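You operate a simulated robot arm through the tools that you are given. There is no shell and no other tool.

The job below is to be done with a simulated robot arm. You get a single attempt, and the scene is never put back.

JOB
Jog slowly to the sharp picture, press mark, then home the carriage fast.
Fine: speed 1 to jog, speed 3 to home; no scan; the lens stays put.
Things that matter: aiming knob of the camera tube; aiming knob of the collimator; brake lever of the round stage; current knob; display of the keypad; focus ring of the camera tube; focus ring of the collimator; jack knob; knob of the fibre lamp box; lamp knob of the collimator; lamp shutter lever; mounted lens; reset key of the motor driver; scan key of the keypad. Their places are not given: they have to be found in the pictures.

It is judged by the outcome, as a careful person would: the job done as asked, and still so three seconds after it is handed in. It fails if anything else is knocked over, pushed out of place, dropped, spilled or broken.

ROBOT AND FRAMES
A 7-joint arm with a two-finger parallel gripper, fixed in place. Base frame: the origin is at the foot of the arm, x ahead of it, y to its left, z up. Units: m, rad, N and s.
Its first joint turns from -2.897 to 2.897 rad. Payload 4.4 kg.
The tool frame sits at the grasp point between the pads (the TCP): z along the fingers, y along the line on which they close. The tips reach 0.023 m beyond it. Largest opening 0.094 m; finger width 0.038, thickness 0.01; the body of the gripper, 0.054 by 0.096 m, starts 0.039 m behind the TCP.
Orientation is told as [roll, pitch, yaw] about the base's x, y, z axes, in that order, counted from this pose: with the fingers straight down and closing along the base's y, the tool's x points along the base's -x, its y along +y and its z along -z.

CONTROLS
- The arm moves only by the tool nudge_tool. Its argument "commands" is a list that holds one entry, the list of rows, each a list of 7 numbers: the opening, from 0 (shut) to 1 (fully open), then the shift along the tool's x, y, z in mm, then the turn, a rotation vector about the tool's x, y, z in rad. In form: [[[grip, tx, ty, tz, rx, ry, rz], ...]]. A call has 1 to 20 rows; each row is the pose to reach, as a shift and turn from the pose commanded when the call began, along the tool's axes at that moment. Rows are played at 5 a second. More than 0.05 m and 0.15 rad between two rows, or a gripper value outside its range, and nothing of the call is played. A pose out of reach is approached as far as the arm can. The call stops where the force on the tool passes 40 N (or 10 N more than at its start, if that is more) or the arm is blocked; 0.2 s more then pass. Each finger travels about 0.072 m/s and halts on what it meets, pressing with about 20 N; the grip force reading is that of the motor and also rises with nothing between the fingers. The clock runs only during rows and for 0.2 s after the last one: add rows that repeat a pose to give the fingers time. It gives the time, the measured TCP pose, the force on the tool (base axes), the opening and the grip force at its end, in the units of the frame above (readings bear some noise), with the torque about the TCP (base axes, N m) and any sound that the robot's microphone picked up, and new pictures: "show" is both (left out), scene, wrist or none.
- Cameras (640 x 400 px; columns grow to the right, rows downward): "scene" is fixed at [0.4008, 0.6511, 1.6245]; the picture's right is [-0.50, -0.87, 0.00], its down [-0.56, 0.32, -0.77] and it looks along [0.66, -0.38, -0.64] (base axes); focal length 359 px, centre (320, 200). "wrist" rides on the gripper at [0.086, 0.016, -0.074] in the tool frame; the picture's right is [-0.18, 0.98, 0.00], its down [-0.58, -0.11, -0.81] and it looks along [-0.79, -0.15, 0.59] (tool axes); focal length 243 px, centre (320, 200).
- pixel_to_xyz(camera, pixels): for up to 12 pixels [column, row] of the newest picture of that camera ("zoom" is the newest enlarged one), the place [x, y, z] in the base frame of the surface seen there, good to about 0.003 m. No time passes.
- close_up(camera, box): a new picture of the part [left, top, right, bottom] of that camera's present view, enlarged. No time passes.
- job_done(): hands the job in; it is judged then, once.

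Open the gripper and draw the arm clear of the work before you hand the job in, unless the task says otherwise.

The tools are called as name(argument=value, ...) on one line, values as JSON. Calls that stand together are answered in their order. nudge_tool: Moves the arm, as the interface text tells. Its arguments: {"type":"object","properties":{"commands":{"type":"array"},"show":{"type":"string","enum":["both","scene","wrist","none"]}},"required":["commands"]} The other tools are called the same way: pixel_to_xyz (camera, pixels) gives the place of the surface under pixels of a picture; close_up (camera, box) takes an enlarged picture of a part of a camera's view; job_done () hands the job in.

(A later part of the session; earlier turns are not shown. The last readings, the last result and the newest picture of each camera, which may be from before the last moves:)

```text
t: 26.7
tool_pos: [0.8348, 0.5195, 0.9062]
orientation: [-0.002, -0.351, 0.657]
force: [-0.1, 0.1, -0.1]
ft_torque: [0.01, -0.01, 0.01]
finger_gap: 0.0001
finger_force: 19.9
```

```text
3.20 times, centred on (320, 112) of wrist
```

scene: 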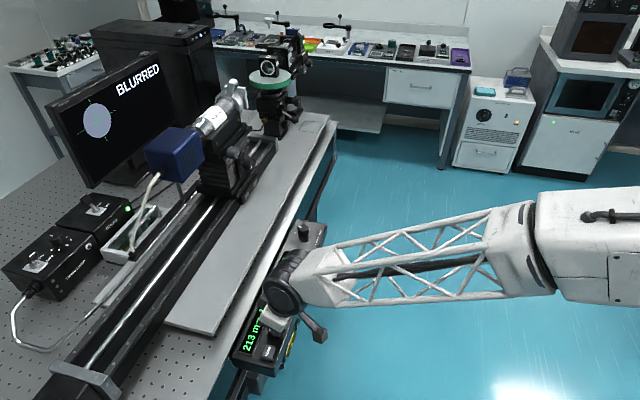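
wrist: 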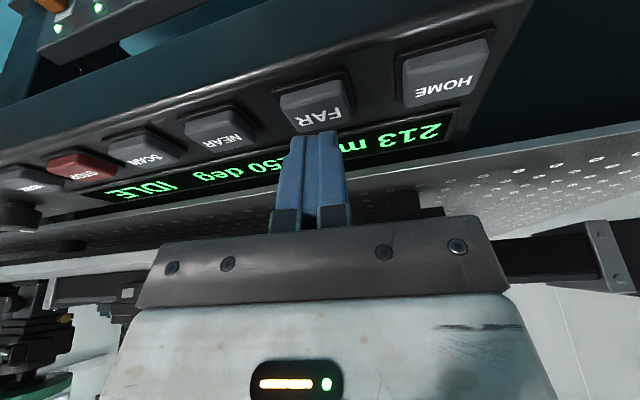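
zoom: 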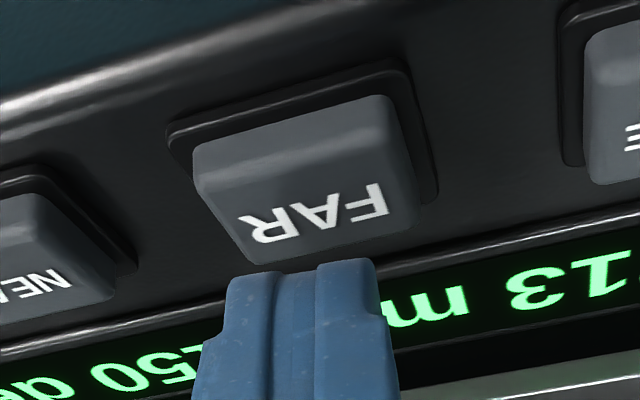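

The tip is above FAR in the same relation as before. I'll press and hold FAR for the whole call (about 3.6 s) and then read the screen and display while still holding.

nudge_tool(commands=[[[0, 1.2, 0, 3.4, 0, 0, 0], [0, 2.1, 0, 5.8, 0, 0, 0], [0, 2.1, 0, 5.8, 0, 0, 0], [0, 2.1, 0, 5.8, 0, 0, 0], [0, 2.1, 0, 5.8, 0, 0, 0], [0, 2.1, 0, 5.8, 0, 0, 0], [0, 2.1, 0, 5.8, 0, 0, 0], [0, 2.1, 0, 5.8, 0, 0, 0], [0, 2.1, 0, 5.8, 0, 0, 0], [0, 2.1, 0, 5.8, 0, 0, 0], [0, 2.1, 0, 5.8, 0, 0, 0], [0, 2.1, 0, 5.8, 0, 0, 0], [0, 2.1, 0, 5.8, 0, 0, 0], [0, 2.1, 0, 5.8, 0, 0, 0], [0, 2.1, 0, 5.8, 0, 0, 0], [0, 2.1, 0, 5.8, 0, 0, 0], [0, 2.1, 0, 5.8, 0, 0, 0], [0, 2.1, 0, 5.8, 0, 0, 0], [0, 2.1, 0, 5.8, 0, 0, 0], [0, 2.1, 0, 5.8, 0, 0, 0]]])

close_up(camera="scene", box=[40, 50, 200, 150])

```text
t: 30.9
tool_pos: [0.8345, 0.5177, 0.9017]
orientation: [-0.001, -0.35, 0.656]
force: [-0.4, 0.0, 2.1]
ft_torque: [-0.02, 0.03, -0.01]
finger_gap: 0.0002
finger_force: 20.4
heard: click
```

scene: 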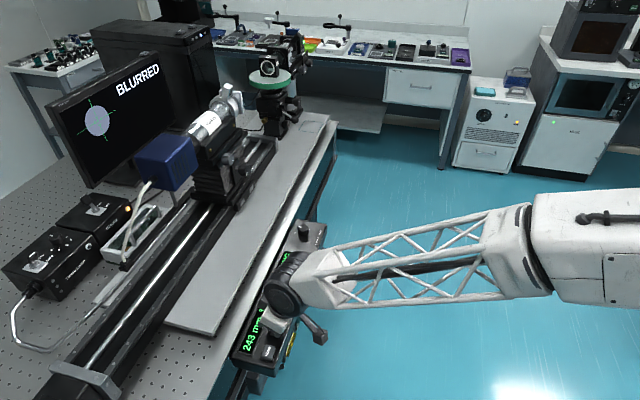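
wrist: 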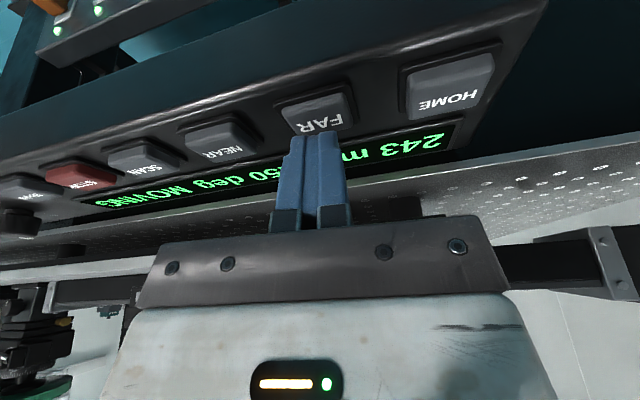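

```text
4.00 times, centred on (120, 100) of scene
```

zoom: 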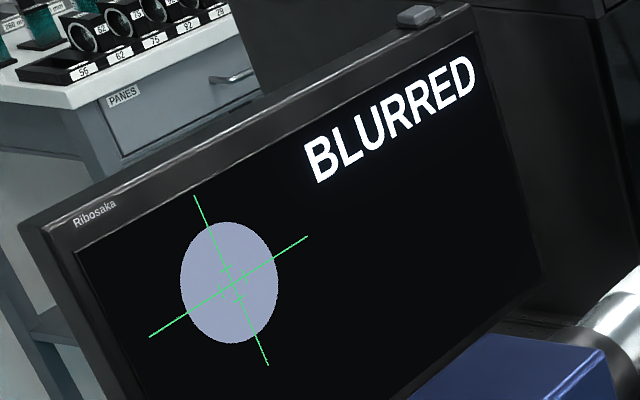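

Display shows 243 mm MOVING and the disc is shrinking again. I'll keep FAR held for another full call.

nudge_tool(commands=[[[0, 0, 0, 0, 0, 0, 0], [0, 0, 0, 0, 0, 0, 0], [0, 0, 0, 0, 0, 0, 0], [0, 0, 0, 0, 0, 0, 0], [0, 0, 0, 0, 0, 0, 0], [0, 0, 0, 0, 0, 0, 0], [0, 0, 0, 0, 0, 0, 0], [0, 0, 0, 0, 0, 0, 0], [0, 0, 0, 0, 0, 0, 0], [0, 0, 0, 0, 0, 0, 0], [0, 0, 0, 0, 0, 0, 0], [0, 0, 0, 0, 0, 0, 0], [0, 0, 0, 0, 0, 0, 0], [0, 0, 0, 0, 0, 0, 0], [0, 0, 0, 0, 0, 0, 0], [0, 0, 0, 0, 0, 0, 0], [0, 0, 0, 0, 0, 0, 0], [0, 0, 0, 0, 0, 0, 0], [0, 0, 0, 0, 0, 0, 0], [0, 0, 0, 0, 0, 0, 0]]], show="scene")

close_up(camera="scene", box=[40, 50, 200, 150])

```text
t: 35.1
tool_pos: [0.8335, 0.5182, 0.9006]
orientation: [0.001, -0.351, 0.657]
force: [0.1, -0.5, 1.3]
ft_torque: [-0.01, -0.02, -0.02]
finger_gap: 0.0
finger_force: 19.7
```

scene: 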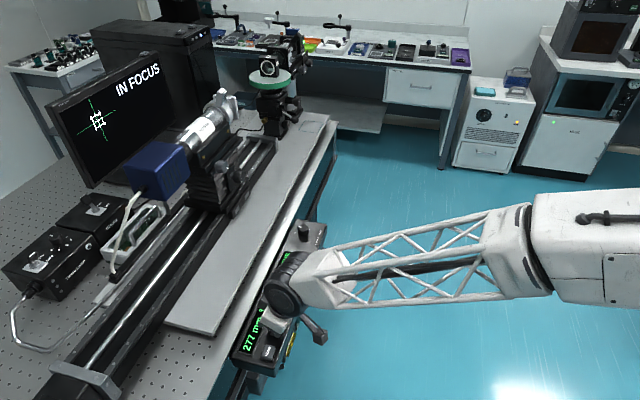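

```text
4.00 times, centred on (120, 100) of scene
```

zoom: 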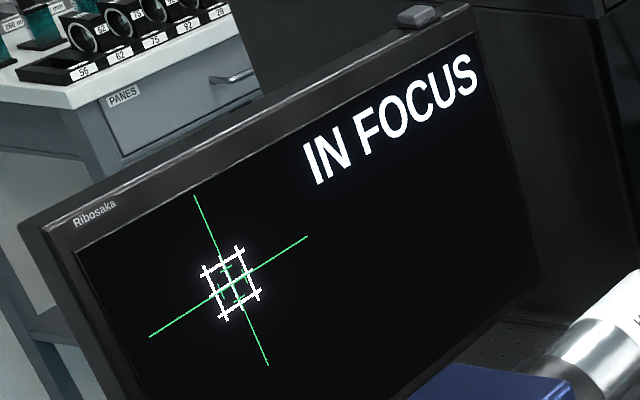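

IN FOCUS appears at 277 mm while still moving. I'll release FAR immediately with a quick lift and see where it stops.

nudge_tool(commands=[[[0, -6, 0, -16, 0, 0, 0]]])

close_up(camera="scene", box=[40, 50, 200, 150])

close_up(camera="wrist", box=[60, 80, 480, 220])

```text
t: 35.5
tool_pos: [0.8347, 0.5159, 0.9181]
orientation: [-0.002, -0.352, 0.659]
force: [-0.5, 0.1, -0.7]
ft_torque: [-0.01, 0.02, 0.01]
finger_gap: 0.0
finger_force: 19.7
```

scene: 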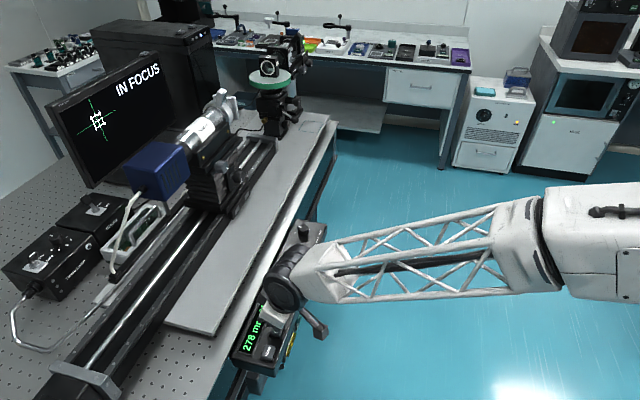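
wrist: 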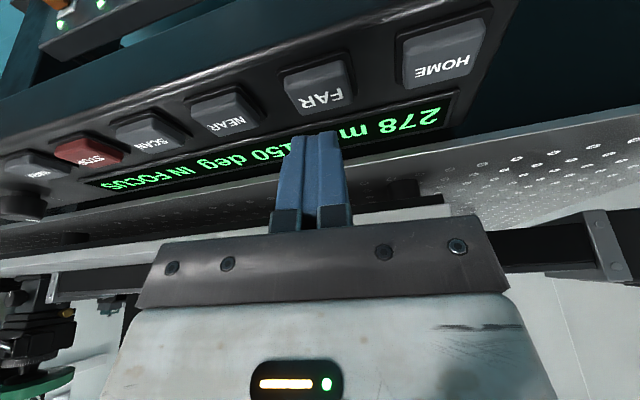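

```text
4.00 times, centred on (120, 100) of scene
```

zoom: 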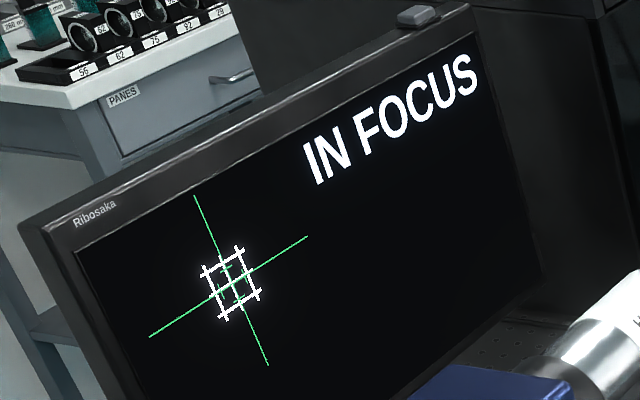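

```text
1.52 times, centred on (270, 150) of wrist
```

zoom: 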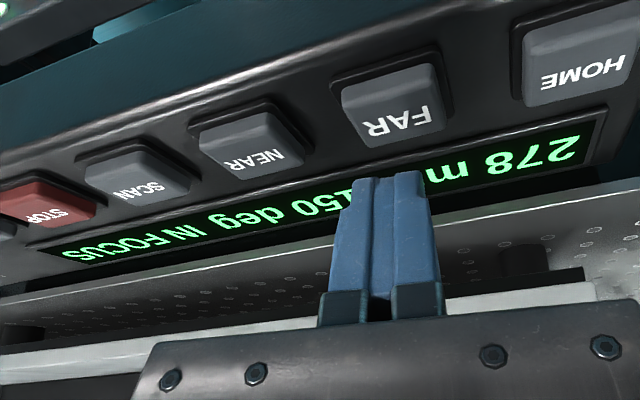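

The display reads 278 mm, 150 deg, IN FOCUS and the screen shows a sharp grid. I'll leave it there, lift, and travel along the keypad to above MARK at (0.978, 0.358), tilting slightly more for reach.

nudge_tool(commands=[[[0, -13.8, 0, -37.6, 0, 0, 0], [0, -18.1, -42.8, -36, 0, -0.03, 0], [0, -22.4, -85.6, -34.4, 0, -0.06, 0], [0, -26.8, -128.5, -32.9, 0, -0.09, 0], [0, -31.1, -171.3, -31.3, 0, -0.12, 0], [0, -35.4, -214.1, -29.7, 0, -0.15, 0], [0, -35.4, -214.1, -29.7, 0, -0.15, 0]]])

```text
t: 37.1
tool_pos: [0.9852, 0.36, 0.9599]
orientation: [0.0, -0.502, 0.657]
force: [-0.1, 0.4, -1.1]
ft_torque: [-0.05, 0.01, 0.01]
finger_gap: 0.0002
finger_force: 20.3
```

scene: 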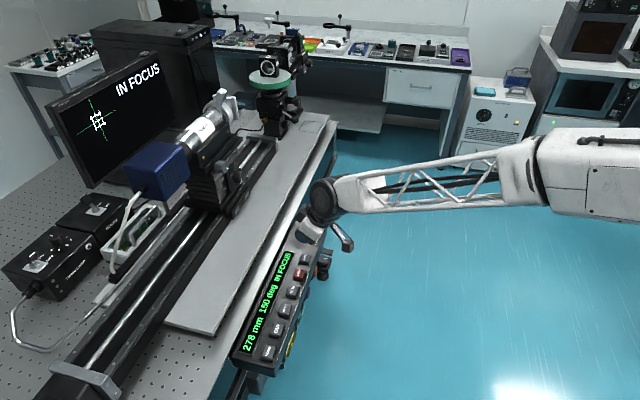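
wrist: 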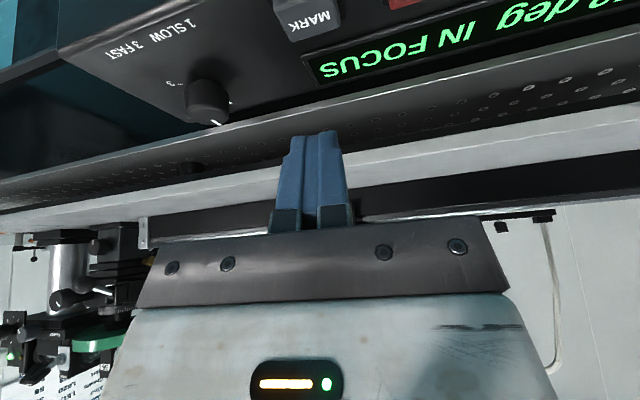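

It's above MARK (key at about (310,12) in the wrist view) and still reads 278 mm IN FOCUS. I'll lower to about 1 cm above the key and check alignment.

nudge_tool(commands=[[[0, 11, 0, 20, 0, 0, 0], [0, 21.6, 0, 39.4, 0, 0, 0], [0, 21.6, 0, 39.4, 0, 0, 0]]], show="wrist")

close_up(camera="wrist", box=[220, 50, 420, 175])

```text
t: 37.9
tool_pos: [0.9838, 0.3606, 0.9148]
orientation: [0.001, -0.5, 0.658]
force: [0.4, 0.1, 0.9]
ft_torque: [0.04, 0.01, -0.03]
finger_gap: 0.0
finger_force: 19.9
```

wrist: 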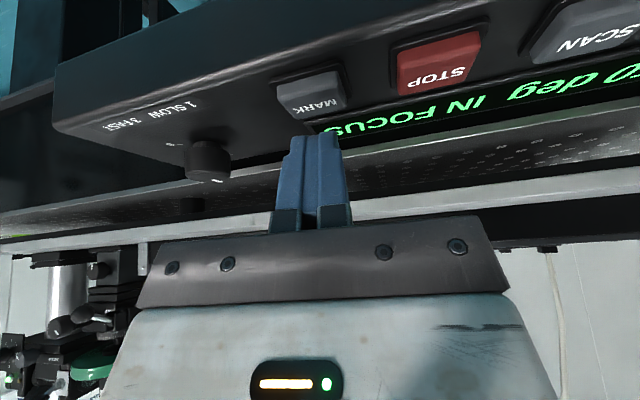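

```text
3.20 times, centred on (320, 112) of wrist
```

zoom: 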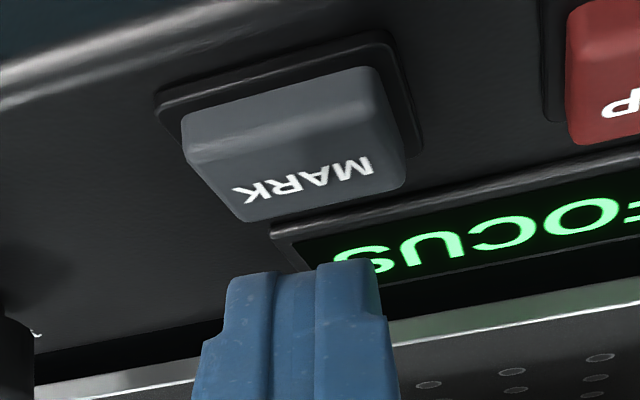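

I'll verify the lateral alignment with coordinates of the MARK key top and the fingertip face.

pixel_to_xyz(camera="zoom", pixels=[[300, 150], [290, 120], [195, 140], [370, 90], [400, 180], [240, 212], [270, 275], [345, 268]])

```text
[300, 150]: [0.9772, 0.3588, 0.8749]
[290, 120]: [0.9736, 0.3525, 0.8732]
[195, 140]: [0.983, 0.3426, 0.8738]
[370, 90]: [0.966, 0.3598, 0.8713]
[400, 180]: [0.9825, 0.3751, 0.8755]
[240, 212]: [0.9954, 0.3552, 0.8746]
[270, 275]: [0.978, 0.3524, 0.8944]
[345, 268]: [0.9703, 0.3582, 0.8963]
```

The tip is within about 1-2 mm of the MARK key centre. I'll press down 14 mm in steps and release.

nudge_tool(commands=[[[0, 3.85, 0, 7, 0, 0, 0], [0, 5.3, 0, 9.6, 0, 0, 0], [0, 6.5, 0, 11.8, 0, 0, 0], [0, 6.8, 0, 12.4, 0, 0, 0]]])

```text
t: 38.9
tool_pos: [0.9824, 0.3628, 0.9019]
orientation: [0.0, -0.501, 0.656]
force: [-0.6, -1.8, 4.4]
ft_torque: [-0.09, 0.05, -0.01]
finger_gap: 0.0
finger_force: 19.9
heard: click
```

scene: 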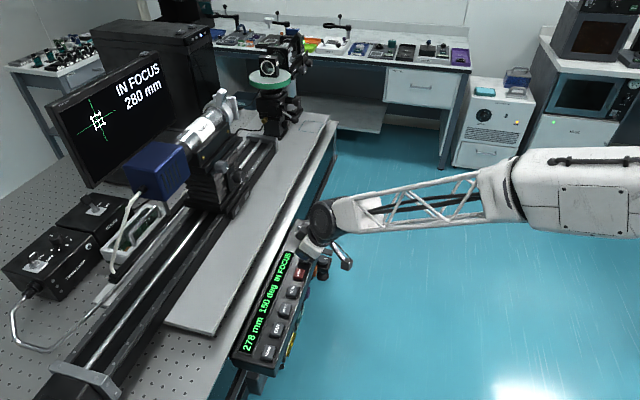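
wrist: 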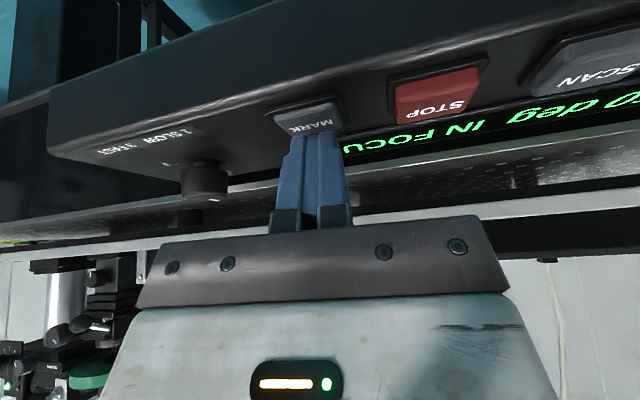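

A click; the screen now shows a second line, "280 mm". I'll zoom in on the screen and on the display.

close_up(camera="scene", box=[40, 50, 200, 150])

close_up(camera="scene", box=[220, 225, 348, 370])

```text
4.00 times, centred on (120, 100) of scene
```

zoom: 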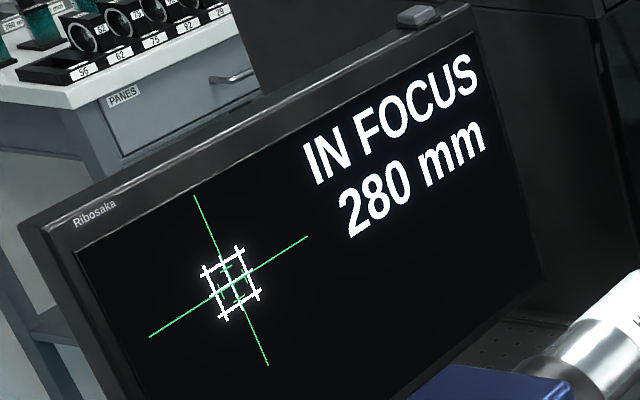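

```text
2.76 times, centred on (284, 298) of scene
```

zoom: 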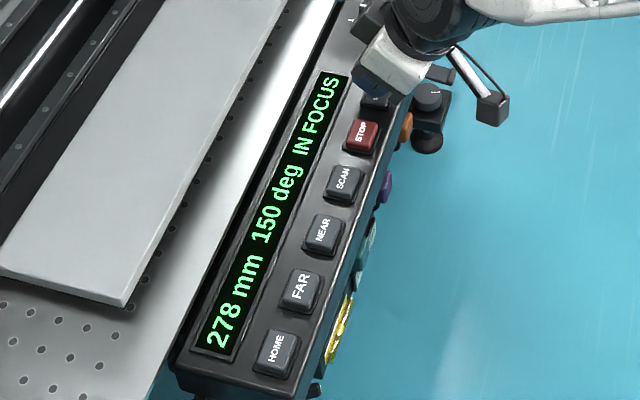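

The mark is recorded: the screen shows IN FOCUS, 280 mm. I'll release MARK, lift to z≈0.96, open the fingers and go back over the knob with the 0.7 rad tilt.

nudge_tool(commands=[[[0, -14, 0, -26, 0, 0, 0], [0, -28.8, 0, -52.6, 0, 0, 0], [0.3, -42, -29, -45.3, 0, -0.067, 0], [0.6, -55.4, -58.5, -38, 0, -0.133, 0], [0.6, -68.7, -87.7, -30.8, 0, -0.2, 0], [0.6, -68.7, -87.7, -30.8, 0, -0.2, 0]]])

```text
t: 40.3
tool_pos: [1.0747, 0.32, 0.961]
orientation: [-0.002, -0.703, 0.656]
force: [-0.6, -0.1, 0.4]
ft_torque: [0.0, 0.01, 0.01]
finger_gap: 0.0566
finger_force: 0.0
```

scene: 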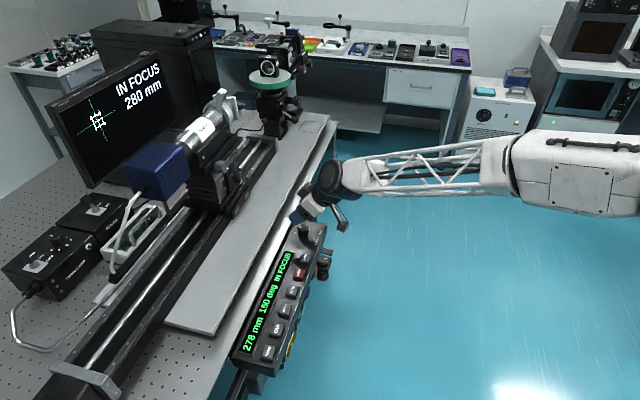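
wrist: 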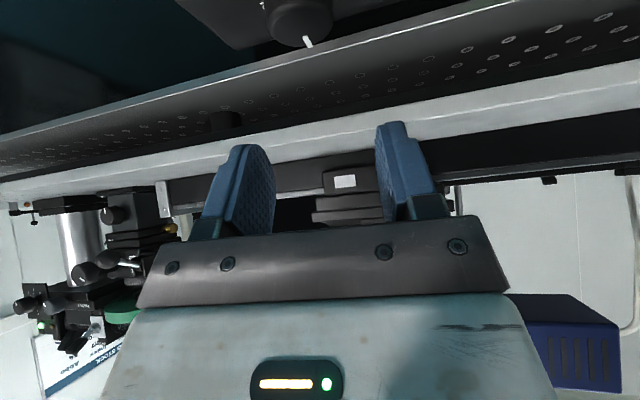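

Positioned above the knob (at about (300,20) in the wrist view). I'll lower the open fingers around it and close.

nudge_tool(commands=[[[0.6, 13.5, 0, 15.4, 0, 0, 0], [0.6, 27, 0, 30.9, 0, 0, 0], [0.6, 36, 0, 41, 0, 0, 0], [0.6, 40.5, 0, 46.3, 0, 0, 0], [0.6, 40.5, 0, 46.3, 0, 0, 0], [0.4, 40.5, 0, 46.3, 0, 0, 0], [0.25, 40.5, 0, 46.3, 0, 0, 0], [0.25, 40.5, 0, 46.3, 0, 0, 0]]])

```text
t: 42.1
tool_pos: [1.0725, 0.3184, 0.8982]
orientation: [-0.001, -0.701, 0.657]
force: [18.1, -20.3, -3.1]
ft_torque: [-0.2, -0.61, -0.03]
finger_gap: 0.0296
finger_force: 45.3
```

scene: 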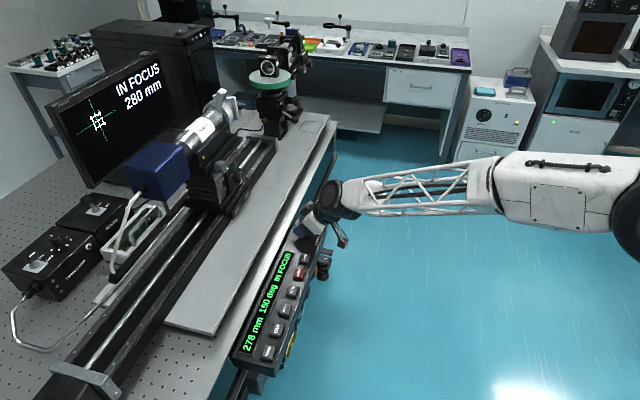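
wrist: 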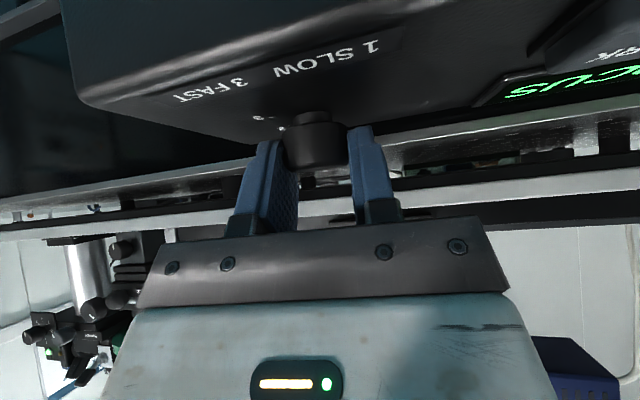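

Lateral load is −27 N, so the knob is about 0.9 mm toward tool −y. I'll open, shift 0.9 mm, and re-grip.

nudge_tool(commands=[[[0.5, 0, 0, 0, 0, 0, 0], [0.5, 0, -0.9, 0, 0, 0, 0], [0.5, 0, -0.9, 0, 0, 0, 0], [0.3, 0, -0.9, 0, 0, 0, 0], [0.25, 0, -0.9, 0, 0, 0, 0], [0.25, 0, -0.9, 0, 0, 0, 0]]], show="none")

```text
t: 43.5
tool_pos: [1.0707, 0.3175, 0.8985]
orientation: [0.0, -0.699, 0.654]
force: [3.5, -5.8, 0.1]
ft_torque: [-0.16, -0.1, 0.0]
finger_gap: 0.0297
finger_force: 44.6
```

Load is now only about 7 N. I'll start turning clockwise about the vertical, 0.44 rad first.

nudge_tool(commands=[[[0.25, 0, 0, 0, 0.0708, 0, 0.0842], [0.25, 0, 0, 0, 0.1417, 0, 0.1683], [0.25, 0, 0, 0, 0.2125, 0, 0.2525], [0.25, 0, 0, 0, 0.2834, 0, 0.3366], [0.25, 0, 0, 0, 0.2834, 0, 0.3366]]], show="none")

```text
t: 44.7
tool_pos: [1.0707, 0.3182, 0.8988]
orientation: [-0.001, -0.7, 0.216]
force: [0.7, 7.5, 2.1]
ft_torque: [-0.25, -0.33, -0.01]
finger_gap: 0.0295
finger_force: 44.9
```

The load is still small (about 8 N) at yaw 0.216. I'll continue clockwise another 0.44 rad.

nudge_tool(commands=[[[0.25, 0, 0, 0, 0.0708, 0, 0.0842], [0.25, 0, 0, 0, 0.1417, 0, 0.1683], [0.25, 0, 0, 0, 0.2125, 0, 0.2525], [0.25, 0, 0, 0, 0.2834, 0, 0.3366], [0.25, 0, 0, 0, 0.2834, 0, 0.3366]]], show="wrist")

```text
t: 45.9
tool_pos: [1.0717, 0.3196, 0.898]
orientation: [-0.001, -0.703, -0.227]
force: [5.0, 20.6, 3.0]
ft_torque: [-0.3, -1.12, 0.02]
finger_gap: 0.0296
finger_force: 44.5
```

wrist: 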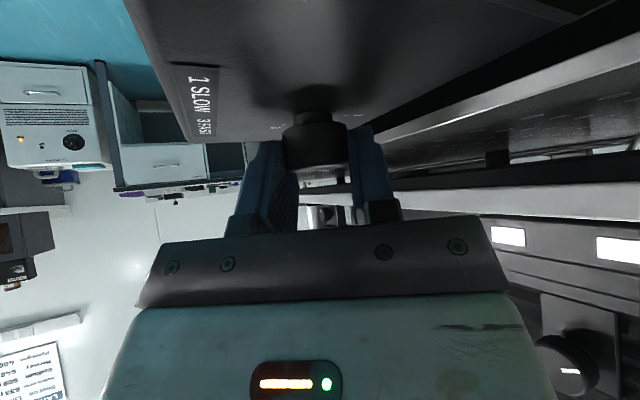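

The knob has turned about 0.88 rad so far and should be near 2. I'll open, swing back to yaw 0.65 around it while correcting the centre by about 1 mm, and then re-grip.

nudge_tool(commands=[[[0.45, 0, 0, 0, 0, 0, 0], [0.6, -0.64, 0.7, 0.53, 0, 0, 0], [0.6, -0.64, 0.7, 0.53, -0.081, 0, -0.0962], [0.6, -0.64, 0.7, 0.53, -0.162, 0, -0.1923], [0.6, -0.64, 0.7, 0.53, -0.243, 0, -0.2885], [0.6, -0.64, 0.7, 0.53, -0.324, 0, -0.3846], [0.6, -0.64, 0.7, 0.53, -0.405, 0, -0.481], [0.6, -0.64, 0.7, 0.53, -0.486, 0, -0.577], [0.6, -0.64, 0.7, 0.53, -0.567, 0, -0.673], [0.6, -0.64, 0.7, 0.53, -0.567, 0, -0.673]]])

close_up(camera="scene", box=[270, 205, 350, 255])

```text
t: 48.1
tool_pos: [1.0736, 0.3198, 0.8975]
orientation: [-0.001, -0.702, 0.656]
force: [0.5, 0.6, 1.4]
ft_torque: [0.01, -0.01, -0.01]
finger_gap: 0.0563
finger_force: 0.0
```

scene: 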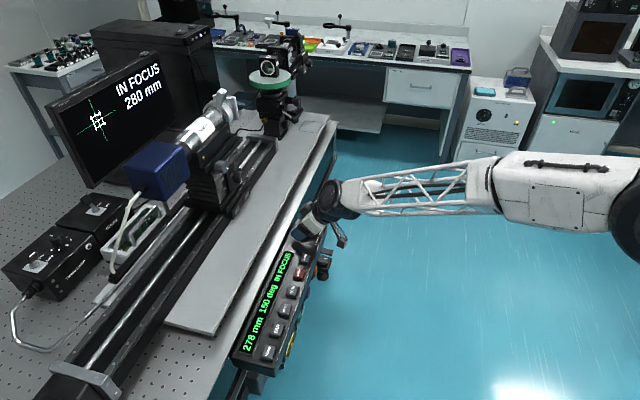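
wrist: 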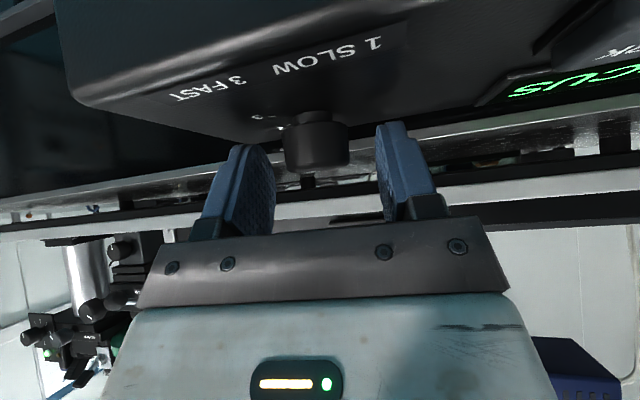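

```text
8.00 times, centred on (310, 230) of scene
```

zoom: 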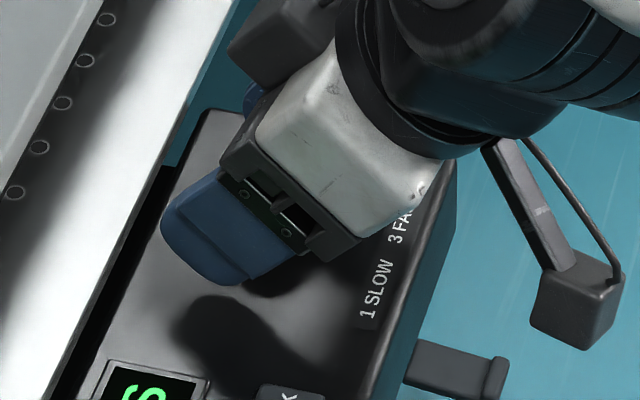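

Clear of contact at yaw 0.656, with the knob centred between the pads. I'll close on it again and read the load.

nudge_tool(commands=[[[0.4, 0, 0, 0, 0, 0, 0], [0.25, 0, 0, 0, 0, 0, 0], [0.25, 0, 0, 0, 0, 0, 0], [0.25, 0, 0, 0, 0, 0, 0]]], show="none")

```text
t: 49.1
tool_pos: [1.073, 0.3194, 0.8981]
orientation: [0.002, -0.701, 0.656]
force: [-2.5, 1.4, 1.7]
ft_torque: [0.85, 0.27, 0.01]
finger_gap: 0.0297
finger_force: 45.4
```

Well centred, with almost no load. I'll turn clockwise 0.87 rad toward mark 3.

nudge_tool(commands=[[[0.25, 0, 0, 0, 0.0708, 0, 0.0842], [0.25, 0, 0, 0, 0.1417, 0, 0.1683], [0.25, 0, 0, 0, 0.2125, 0, 0.2525], [0.25, 0, 0, 0, 0.2834, 0, 0.3366], [0.25, 0, 0, 0, 0.354, 0, 0.421], [0.25, 0, 0, 0, 0.425, 0, 0.505], [0.25, 0, 0, 0, 0.4958, 0, 0.589], [0.25, 0, 0, 0, 0.56, 0, 0.6655], [0.25, 0, 0, 0, 0.56, 0, 0.6655]]], show="none")

```text
t: 51.1
tool_pos: [1.0722, 0.3181, 0.8988]
orientation: [0.001, -0.699, -0.215]
force: [10.5, 4.5, -5.0]
ft_torque: [-0.51, -1.1, 0.01]
finger_gap: 0.0295
finger_force: 44.6
```

The turn finished with low load. I'll open, lift 6 cm and look at the pointer.

nudge_tool(commands=[[[0.4, 0, 0, 0, 0, 0, 0], [0.6, 0, 0, 0, 0, 0, 0], [0.6, -13, 0, -15, 0, 0, 0], [0.6, -26, 0, -30, 0, 0, 0], [0.6, -39, 0, -46, 0, 0, 0], [0.6, -39, 0, -46, 0, 0, 0]]])

close_up(camera="wrist", box=[240, 0, 400, 100])

close_up(camera="scene", box=[290, 220, 314, 235])

```text
t: 52.5
tool_pos: [1.0743, 0.3172, 0.9575]
orientation: [-0.001, -0.699, -0.215]
force: [-0.6, 0.6, -0.7]
ft_torque: [-0.02, -0.02, 0.0]
finger_gap: 0.0563
finger_force: 0.0
```

scene: 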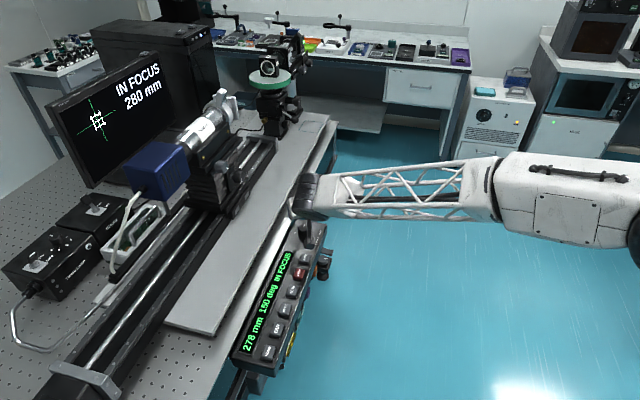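
wrist: 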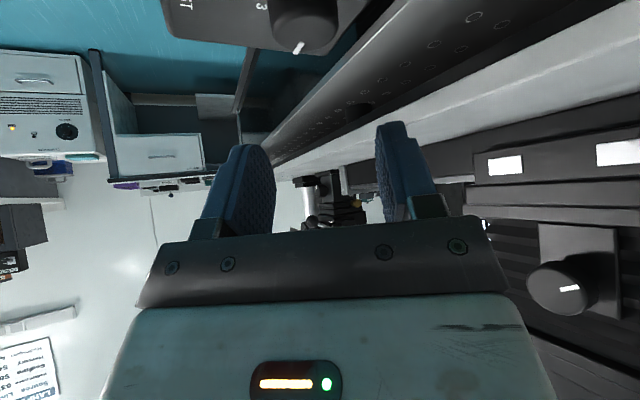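

```text
4.00 times, centred on (320, 50) of wrist
```

zoom: 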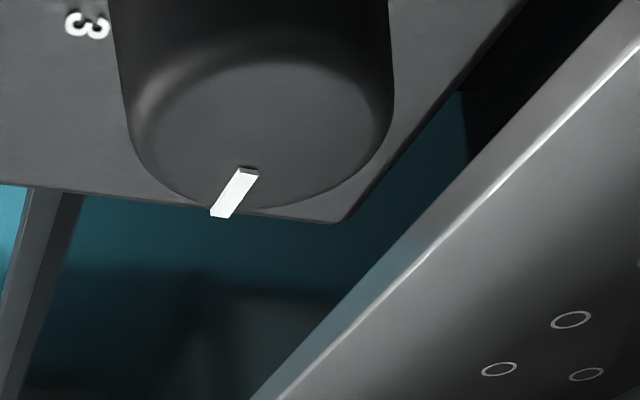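

```text
16.00 times, centred on (302, 228) of scene
```

zoom: 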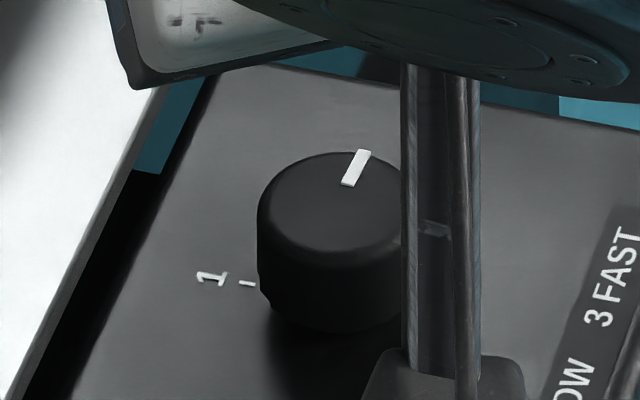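

The pointer is short of 3: it's between 2 and 3. I'll measure its direction precisely.

pixel_to_xyz(camera="zoom", pixels=[[362, 155], [356, 168], [349, 182], [340, 205], [265, 210], [340, 158], [340, 255], [247, 284], [212, 278]])

pixel_to_xyz(camera="wrist", pixels=[[295.5, 52.5], [300, 44], [306, 32], [274, 28], [338, 30], [262, 6], [303, 20]])

```text
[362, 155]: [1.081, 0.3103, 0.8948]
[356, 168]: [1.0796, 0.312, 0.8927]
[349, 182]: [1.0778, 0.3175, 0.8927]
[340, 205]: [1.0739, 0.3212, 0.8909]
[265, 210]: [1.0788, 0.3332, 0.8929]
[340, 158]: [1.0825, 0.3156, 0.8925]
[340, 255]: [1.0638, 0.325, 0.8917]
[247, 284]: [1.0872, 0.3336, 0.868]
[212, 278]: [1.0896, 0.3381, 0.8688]
```

```text
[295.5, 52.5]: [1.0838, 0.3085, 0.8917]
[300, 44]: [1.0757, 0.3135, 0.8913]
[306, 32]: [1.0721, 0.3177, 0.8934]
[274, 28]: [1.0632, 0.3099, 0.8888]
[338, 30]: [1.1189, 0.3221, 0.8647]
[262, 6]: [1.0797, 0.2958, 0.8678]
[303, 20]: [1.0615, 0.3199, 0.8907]
```

The pointer is at about −45° and mark 3 at about −73°, so it needs roughly 0.5 rad more clockwise. I'll rotate the open gripper to yaw 0.285 in the air for another grip.

nudge_tool(commands=[[[0.6, 0, 0, 0, -0.08, 0, -0.0956], [0.6, 0, 0, 0, -0.161, 0, -0.191], [0.6, 0, 0, 0, -0.2415, 0, -0.287], [0.6, 0, 0, 0, -0.322, 0, -0.3825], [0.6, 0, 0, 0, -0.322, 0, -0.3825], [0.6, 0, 0, 0, -0.322, 0, -0.3825]]], show="wrist")

```text
t: 53.9
tool_pos: [1.0738, 0.3192, 0.9586]
orientation: [0.0, -0.701, 0.287]
force: [-0.5, 0.7, -0.2]
ft_torque: [0.0, -0.01, 0.01]
finger_gap: 0.0562
finger_force: 0.1
```

wrist: 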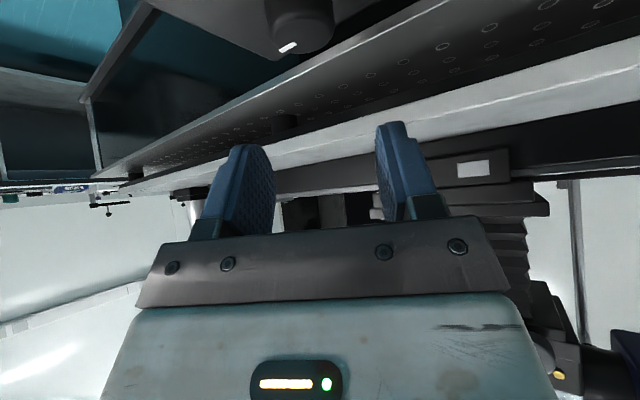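

The position (1.0738, 0.3192) is over the axis. I'll lower around the knob and close.

nudge_tool(commands=[[[0.6, 13, 0, 15.3, 0, 0, 0], [0.6, 26, 0, 30.6, 0, 0, 0], [0.6, 35, 0, 41.5, 0, 0, 0], [0.6, 38.6, 0, 45.9, 0, 0, 0], [0.6, 38.6, 0, 45.9, 0, 0, 0], [0.4, 38.6, 0, 45.9, 0, 0, 0], [0.2, 38.6, 0, 45.9, 0, 0, 0], [0.2, 38.6, 0, 45.9, 0, 0, 0]]], show="none")

```text
t: 55.7
tool_pos: [1.0731, 0.3201, 0.8985]
orientation: [-0.002, -0.698, 0.285]
force: [3.3, -8.4, -1.0]
ft_torque: [-0.55, -0.47, 0.0]
finger_gap: 0.0297
finger_force: 45.2
```

The grip is good with about 9 N load. I'll turn clockwise 0.5 rad, with small steps to avoid slip.

nudge_tool(commands=[[[0.1, 0, 0, 0, 0.046, 0, 0.055], [0.1, 0, 0, 0, 0.092, 0, 0.109], [0.1, 0, 0, 0, 0.138, 0, 0.164], [0.1, 0, 0, 0, 0.184, 0, 0.2186], [0.1, 0, 0, 0, 0.23, 0, 0.273], [0.1, 0, 0, 0, 0.276, 0, 0.328], [0.1, 0, 0, 0, 0.322, 0, 0.3825], [0.1, 0, 0, 0, 0.322, 0, 0.3825]]], show="none")

```text
t: 57.5
tool_pos: [1.0735, 0.319, 0.8984]
orientation: [0.001, -0.701, -0.214]
force: [-5.2, -13.8, -2.0]
ft_torque: [-0.78, -0.56, 0.19]
finger_gap: 0.0298
finger_force: 44.7
```

There is now a 0.19 N·m torque about vertical, perhaps the end stop. I'll open, lift and check the pointer.

nudge_tool(commands=[[[0.4, 0, 0, 0, 0, 0, 0], [0.6, 0, 0, 0, 0, 0, 0], [0.6, -13, 0, -15, 0, 0, 0], [0.6, -26, 0, -30, 0, 0, 0], [0.6, -39, 0, -46, 0, 0, 0], [0.6, -39, 0, -46, 0, 0, 0]]])

close_up(camera="wrist", box=[240, 0, 400, 100])

close_up(camera="scene", box=[290, 220, 314, 235])

```text
t: 58.9
tool_pos: [1.0759, 0.3193, 0.9586]
orientation: [0.001, -0.699, -0.215]
force: [0.2, 0.3, 0.3]
ft_torque: [-0.01, -0.01, 0.0]
finger_gap: 0.0568
finger_force: 0.1
```

scene: 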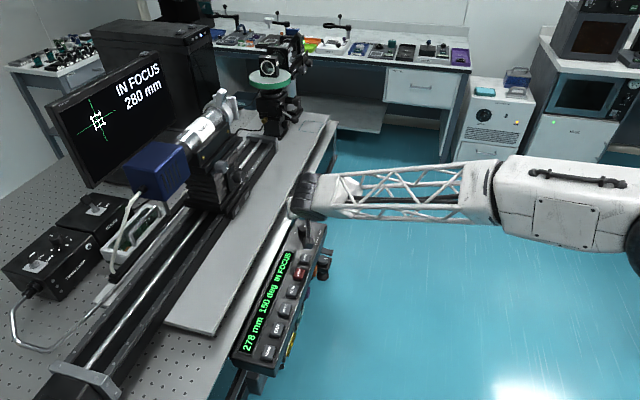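
wrist: 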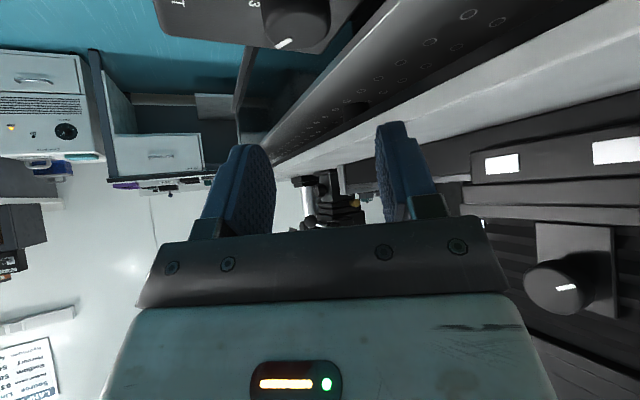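

```text
4.00 times, centred on (320, 50) of wrist
```

zoom: 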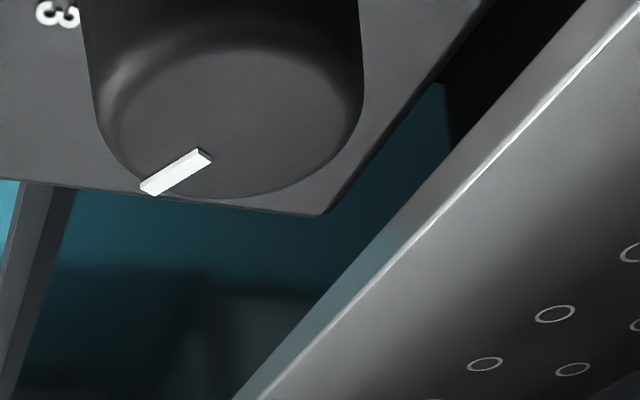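

```text
16.00 times, centred on (302, 228) of scene
```

zoom: 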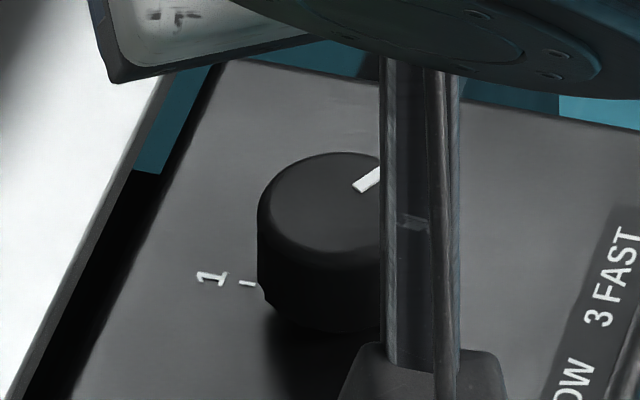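

The pointer now aims at about −66°, at or very near mark 3; the arm partly blocks the scene view. I'll lift, rotate the yaw back to 0.657 and close the fingers, then recheck from clear.

nudge_tool(commands=[[[0.6, -14.5, 0, -17.2, 0, 0, 0], [0.4, -29, 0, -34.4, -0.0802, 0, -0.0953], [0.2, -29, 0, -34.4, -0.1605, 0, -0.1906], [0, -29, 0, -34.4, -0.2407, 0, -0.2859], [0, -29, 0, -34.4, -0.3209, 0, -0.3811], [0, -29, 0, -34.4, -0.4011, 0, -0.4764], [0, -29, 0, -34.4, -0.4814, 0, -0.5717], [0, -29, 0, -34.4, -0.5616, 0, -0.667], [0, -29, 0, -34.4, -0.5616, 0, -0.667]]], show="scene")

close_up(camera="scene", box=[290, 220, 314, 235])

```text
t: 60.9
tool_pos: [1.0732, 0.3188, 1.0041]
orientation: [-0.001, -0.701, 0.66]
force: [-1.1, 0.3, 0.6]
ft_torque: [-0.01, -0.04, -0.01]
finger_gap: 0.0
finger_force: 20.2
```

scene: 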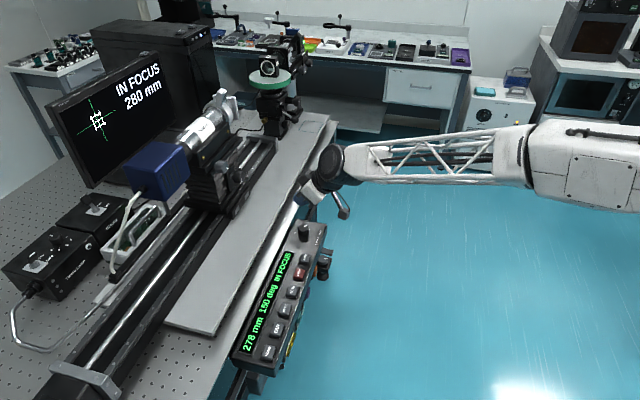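

```text
16.00 times, centred on (302, 228) of scene
```

zoom: 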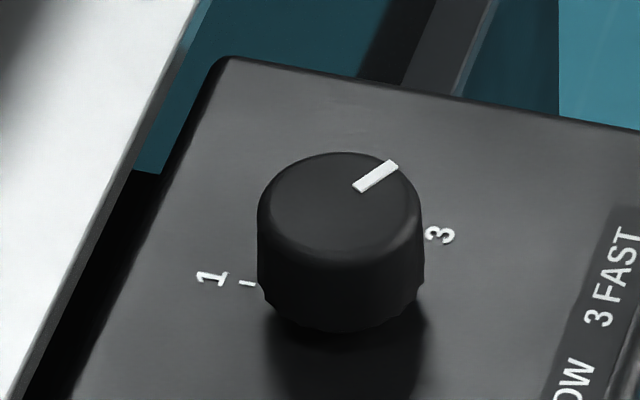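

The pointer now lines up with mark 3 (FAST). I'll travel to above the HOME key at (0.786, 0.554), easing the tilt to 0.35 rad.

nudge_tool(commands=[[[0, 9.4, 39.9, -1.5, 0, 0.039, 0], [0, 18.7, 79.8, -3, 0, 0.078, 0], [0, 28.1, 119.7, -4.5, 0, 0.117, 0], [0, 37.4, 159.6, -6, 0, 0.156, 0], [0, 46.8, 199.6, -7.5, 0, 0.195, 0], [0, 56.1, 239.5, -9, 0, 0.234, 0], [0, 65.5, 279.4, -10.5, 0, 0.273, 0], [0, 74.8, 319.3, -12, 0, 0.312, 0], [0, 84.2, 359.2, -13.5, 0, 0.35, 0], [0, 84.2, 359.2, -13.5, 0, 0.35, 0]]])

```text
t: 63.1
tool_pos: [0.7972, 0.561, 0.9558]
orientation: [0.0, -0.352, 0.658]
force: [0.1, 0.2, -0.4]
ft_torque: [0.01, 0.03, -0.03]
finger_gap: 0.0
finger_force: 20.3
```

scene: 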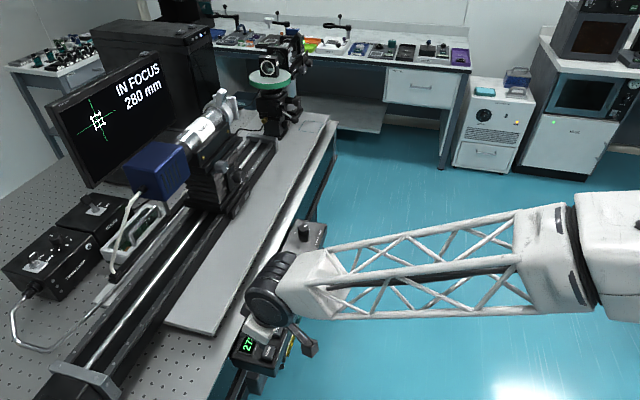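
wrist: 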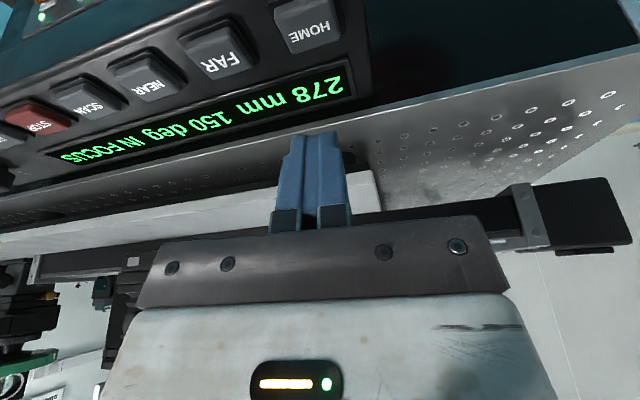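

HOME is below at about (308,22). I'll lower to about 1 cm above it with a small correction and verify alignment.

nudge_tool(commands=[[[0, 9.6, -0.7, 21, 0, 0, 0], [0, 19.2, -1.4, 42, 0, 0, 0], [0, 19.2, -1.4, 42, 0, 0, 0]]], show="wrist")

close_up(camera="wrist", box=[220, 50, 420, 175])

```text
t: 63.9
tool_pos: [0.7934, 0.5571, 0.912]
orientation: [0.001, -0.351, 0.659]
force: [-0.3, 1.4, 0.2]
ft_torque: [0.02, 0.0, -0.01]
finger_gap: 0.0001
finger_force: 21.0
```

wrist: 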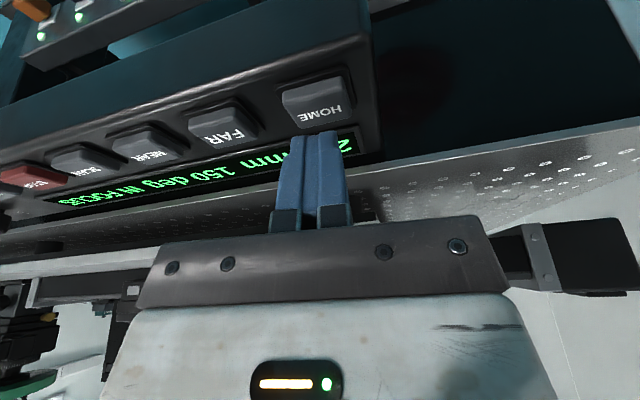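

```text
3.20 times, centred on (320, 112) of wrist
```

zoom: 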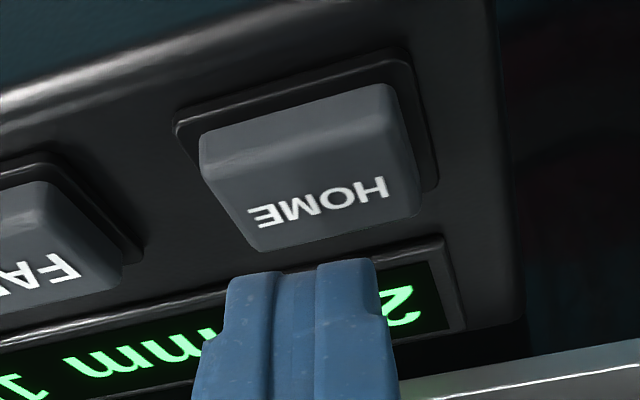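

The tip is aligned over HOME as on the other keys. I'll press it down 11 mm in steps and read the display.

nudge_tool(commands=[[[0, 2.07, 0, 5.6, 0, 0, 0], [0, 3.1, 0, 8.45, 0, 0, 0], [0, 3.8, 0, 10.3, 0, 0, 0], [0, 3.9, 0, 10.7, 0, 0, 0]]])

close_up(camera="wrist", box=[20, 80, 420, 230])

```text
t: 64.9
tool_pos: [0.7935, 0.5549, 0.9009]
orientation: [-0.001, -0.351, 0.66]
force: [0.8, -1.0, 1.2]
ft_torque: [-0.01, 0.0, 0.02]
finger_gap: 0.0003
finger_force: 21.1
heard: click
```

scene: 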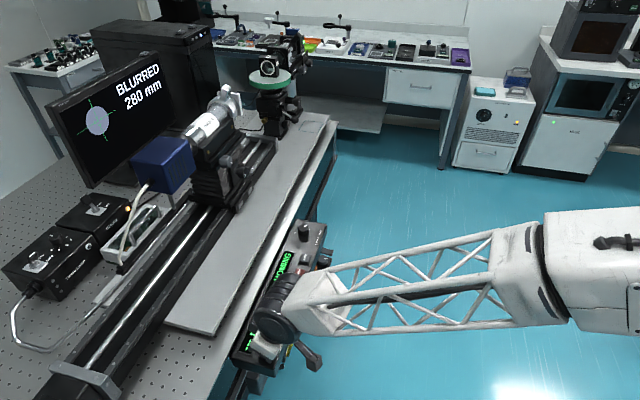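
wrist: 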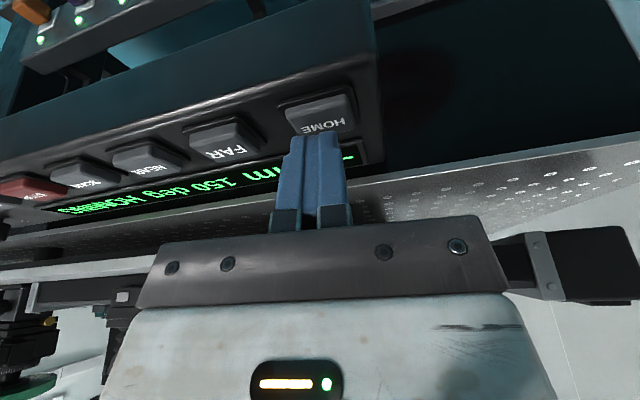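

```text
1.60 times, centred on (220, 155) of wrist
```

zoom: 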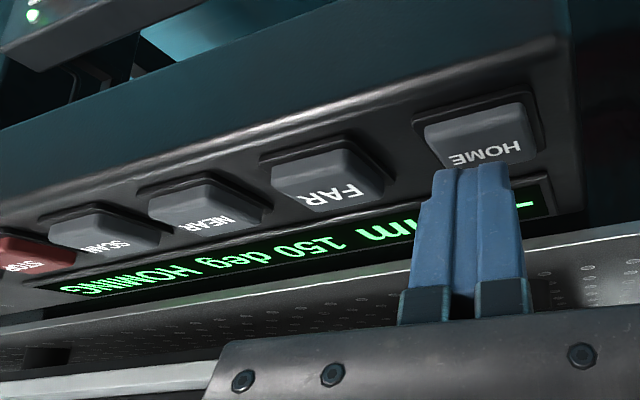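

The display says HOMING and the carriage is already moving fast. I'll release the key with a short lift and watch it run home.

nudge_tool(commands=[[[0, -3, 0, -8, 0, 0, 0], [0, -15, 0, -41, 0, 0, 0], [0, -15, 0, -41, 0, 0, 0], [0, -15, 0, -41, 0, 0, 0]]])

close_up(camera="wrist", box=[20, 20, 420, 220])

```text
t: 65.9
tool_pos: [0.7952, 0.5571, 0.9473]
orientation: [0.001, -0.35, 0.658]
force: [-0.9, 0.2, 0.6]
ft_torque: [0.0, -0.03, 0.01]
finger_gap: 0.0
finger_force: 19.6
```

scene: 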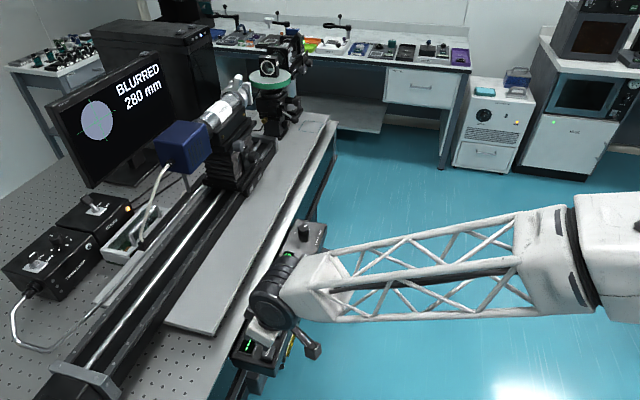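
wrist: 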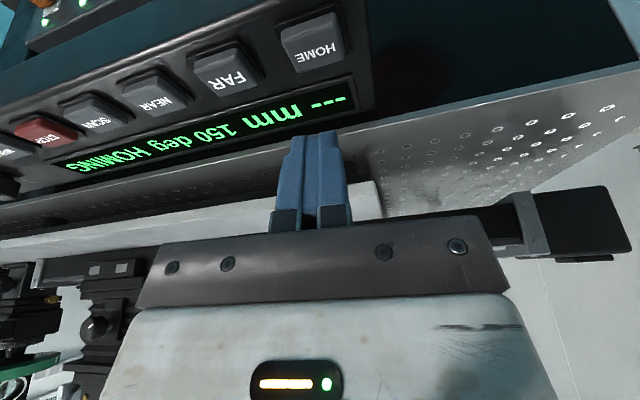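

```text
1.60 times, centred on (220, 120) of wrist
```

zoom: 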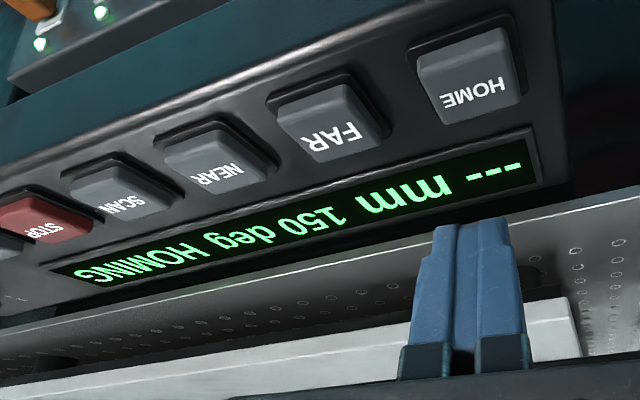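

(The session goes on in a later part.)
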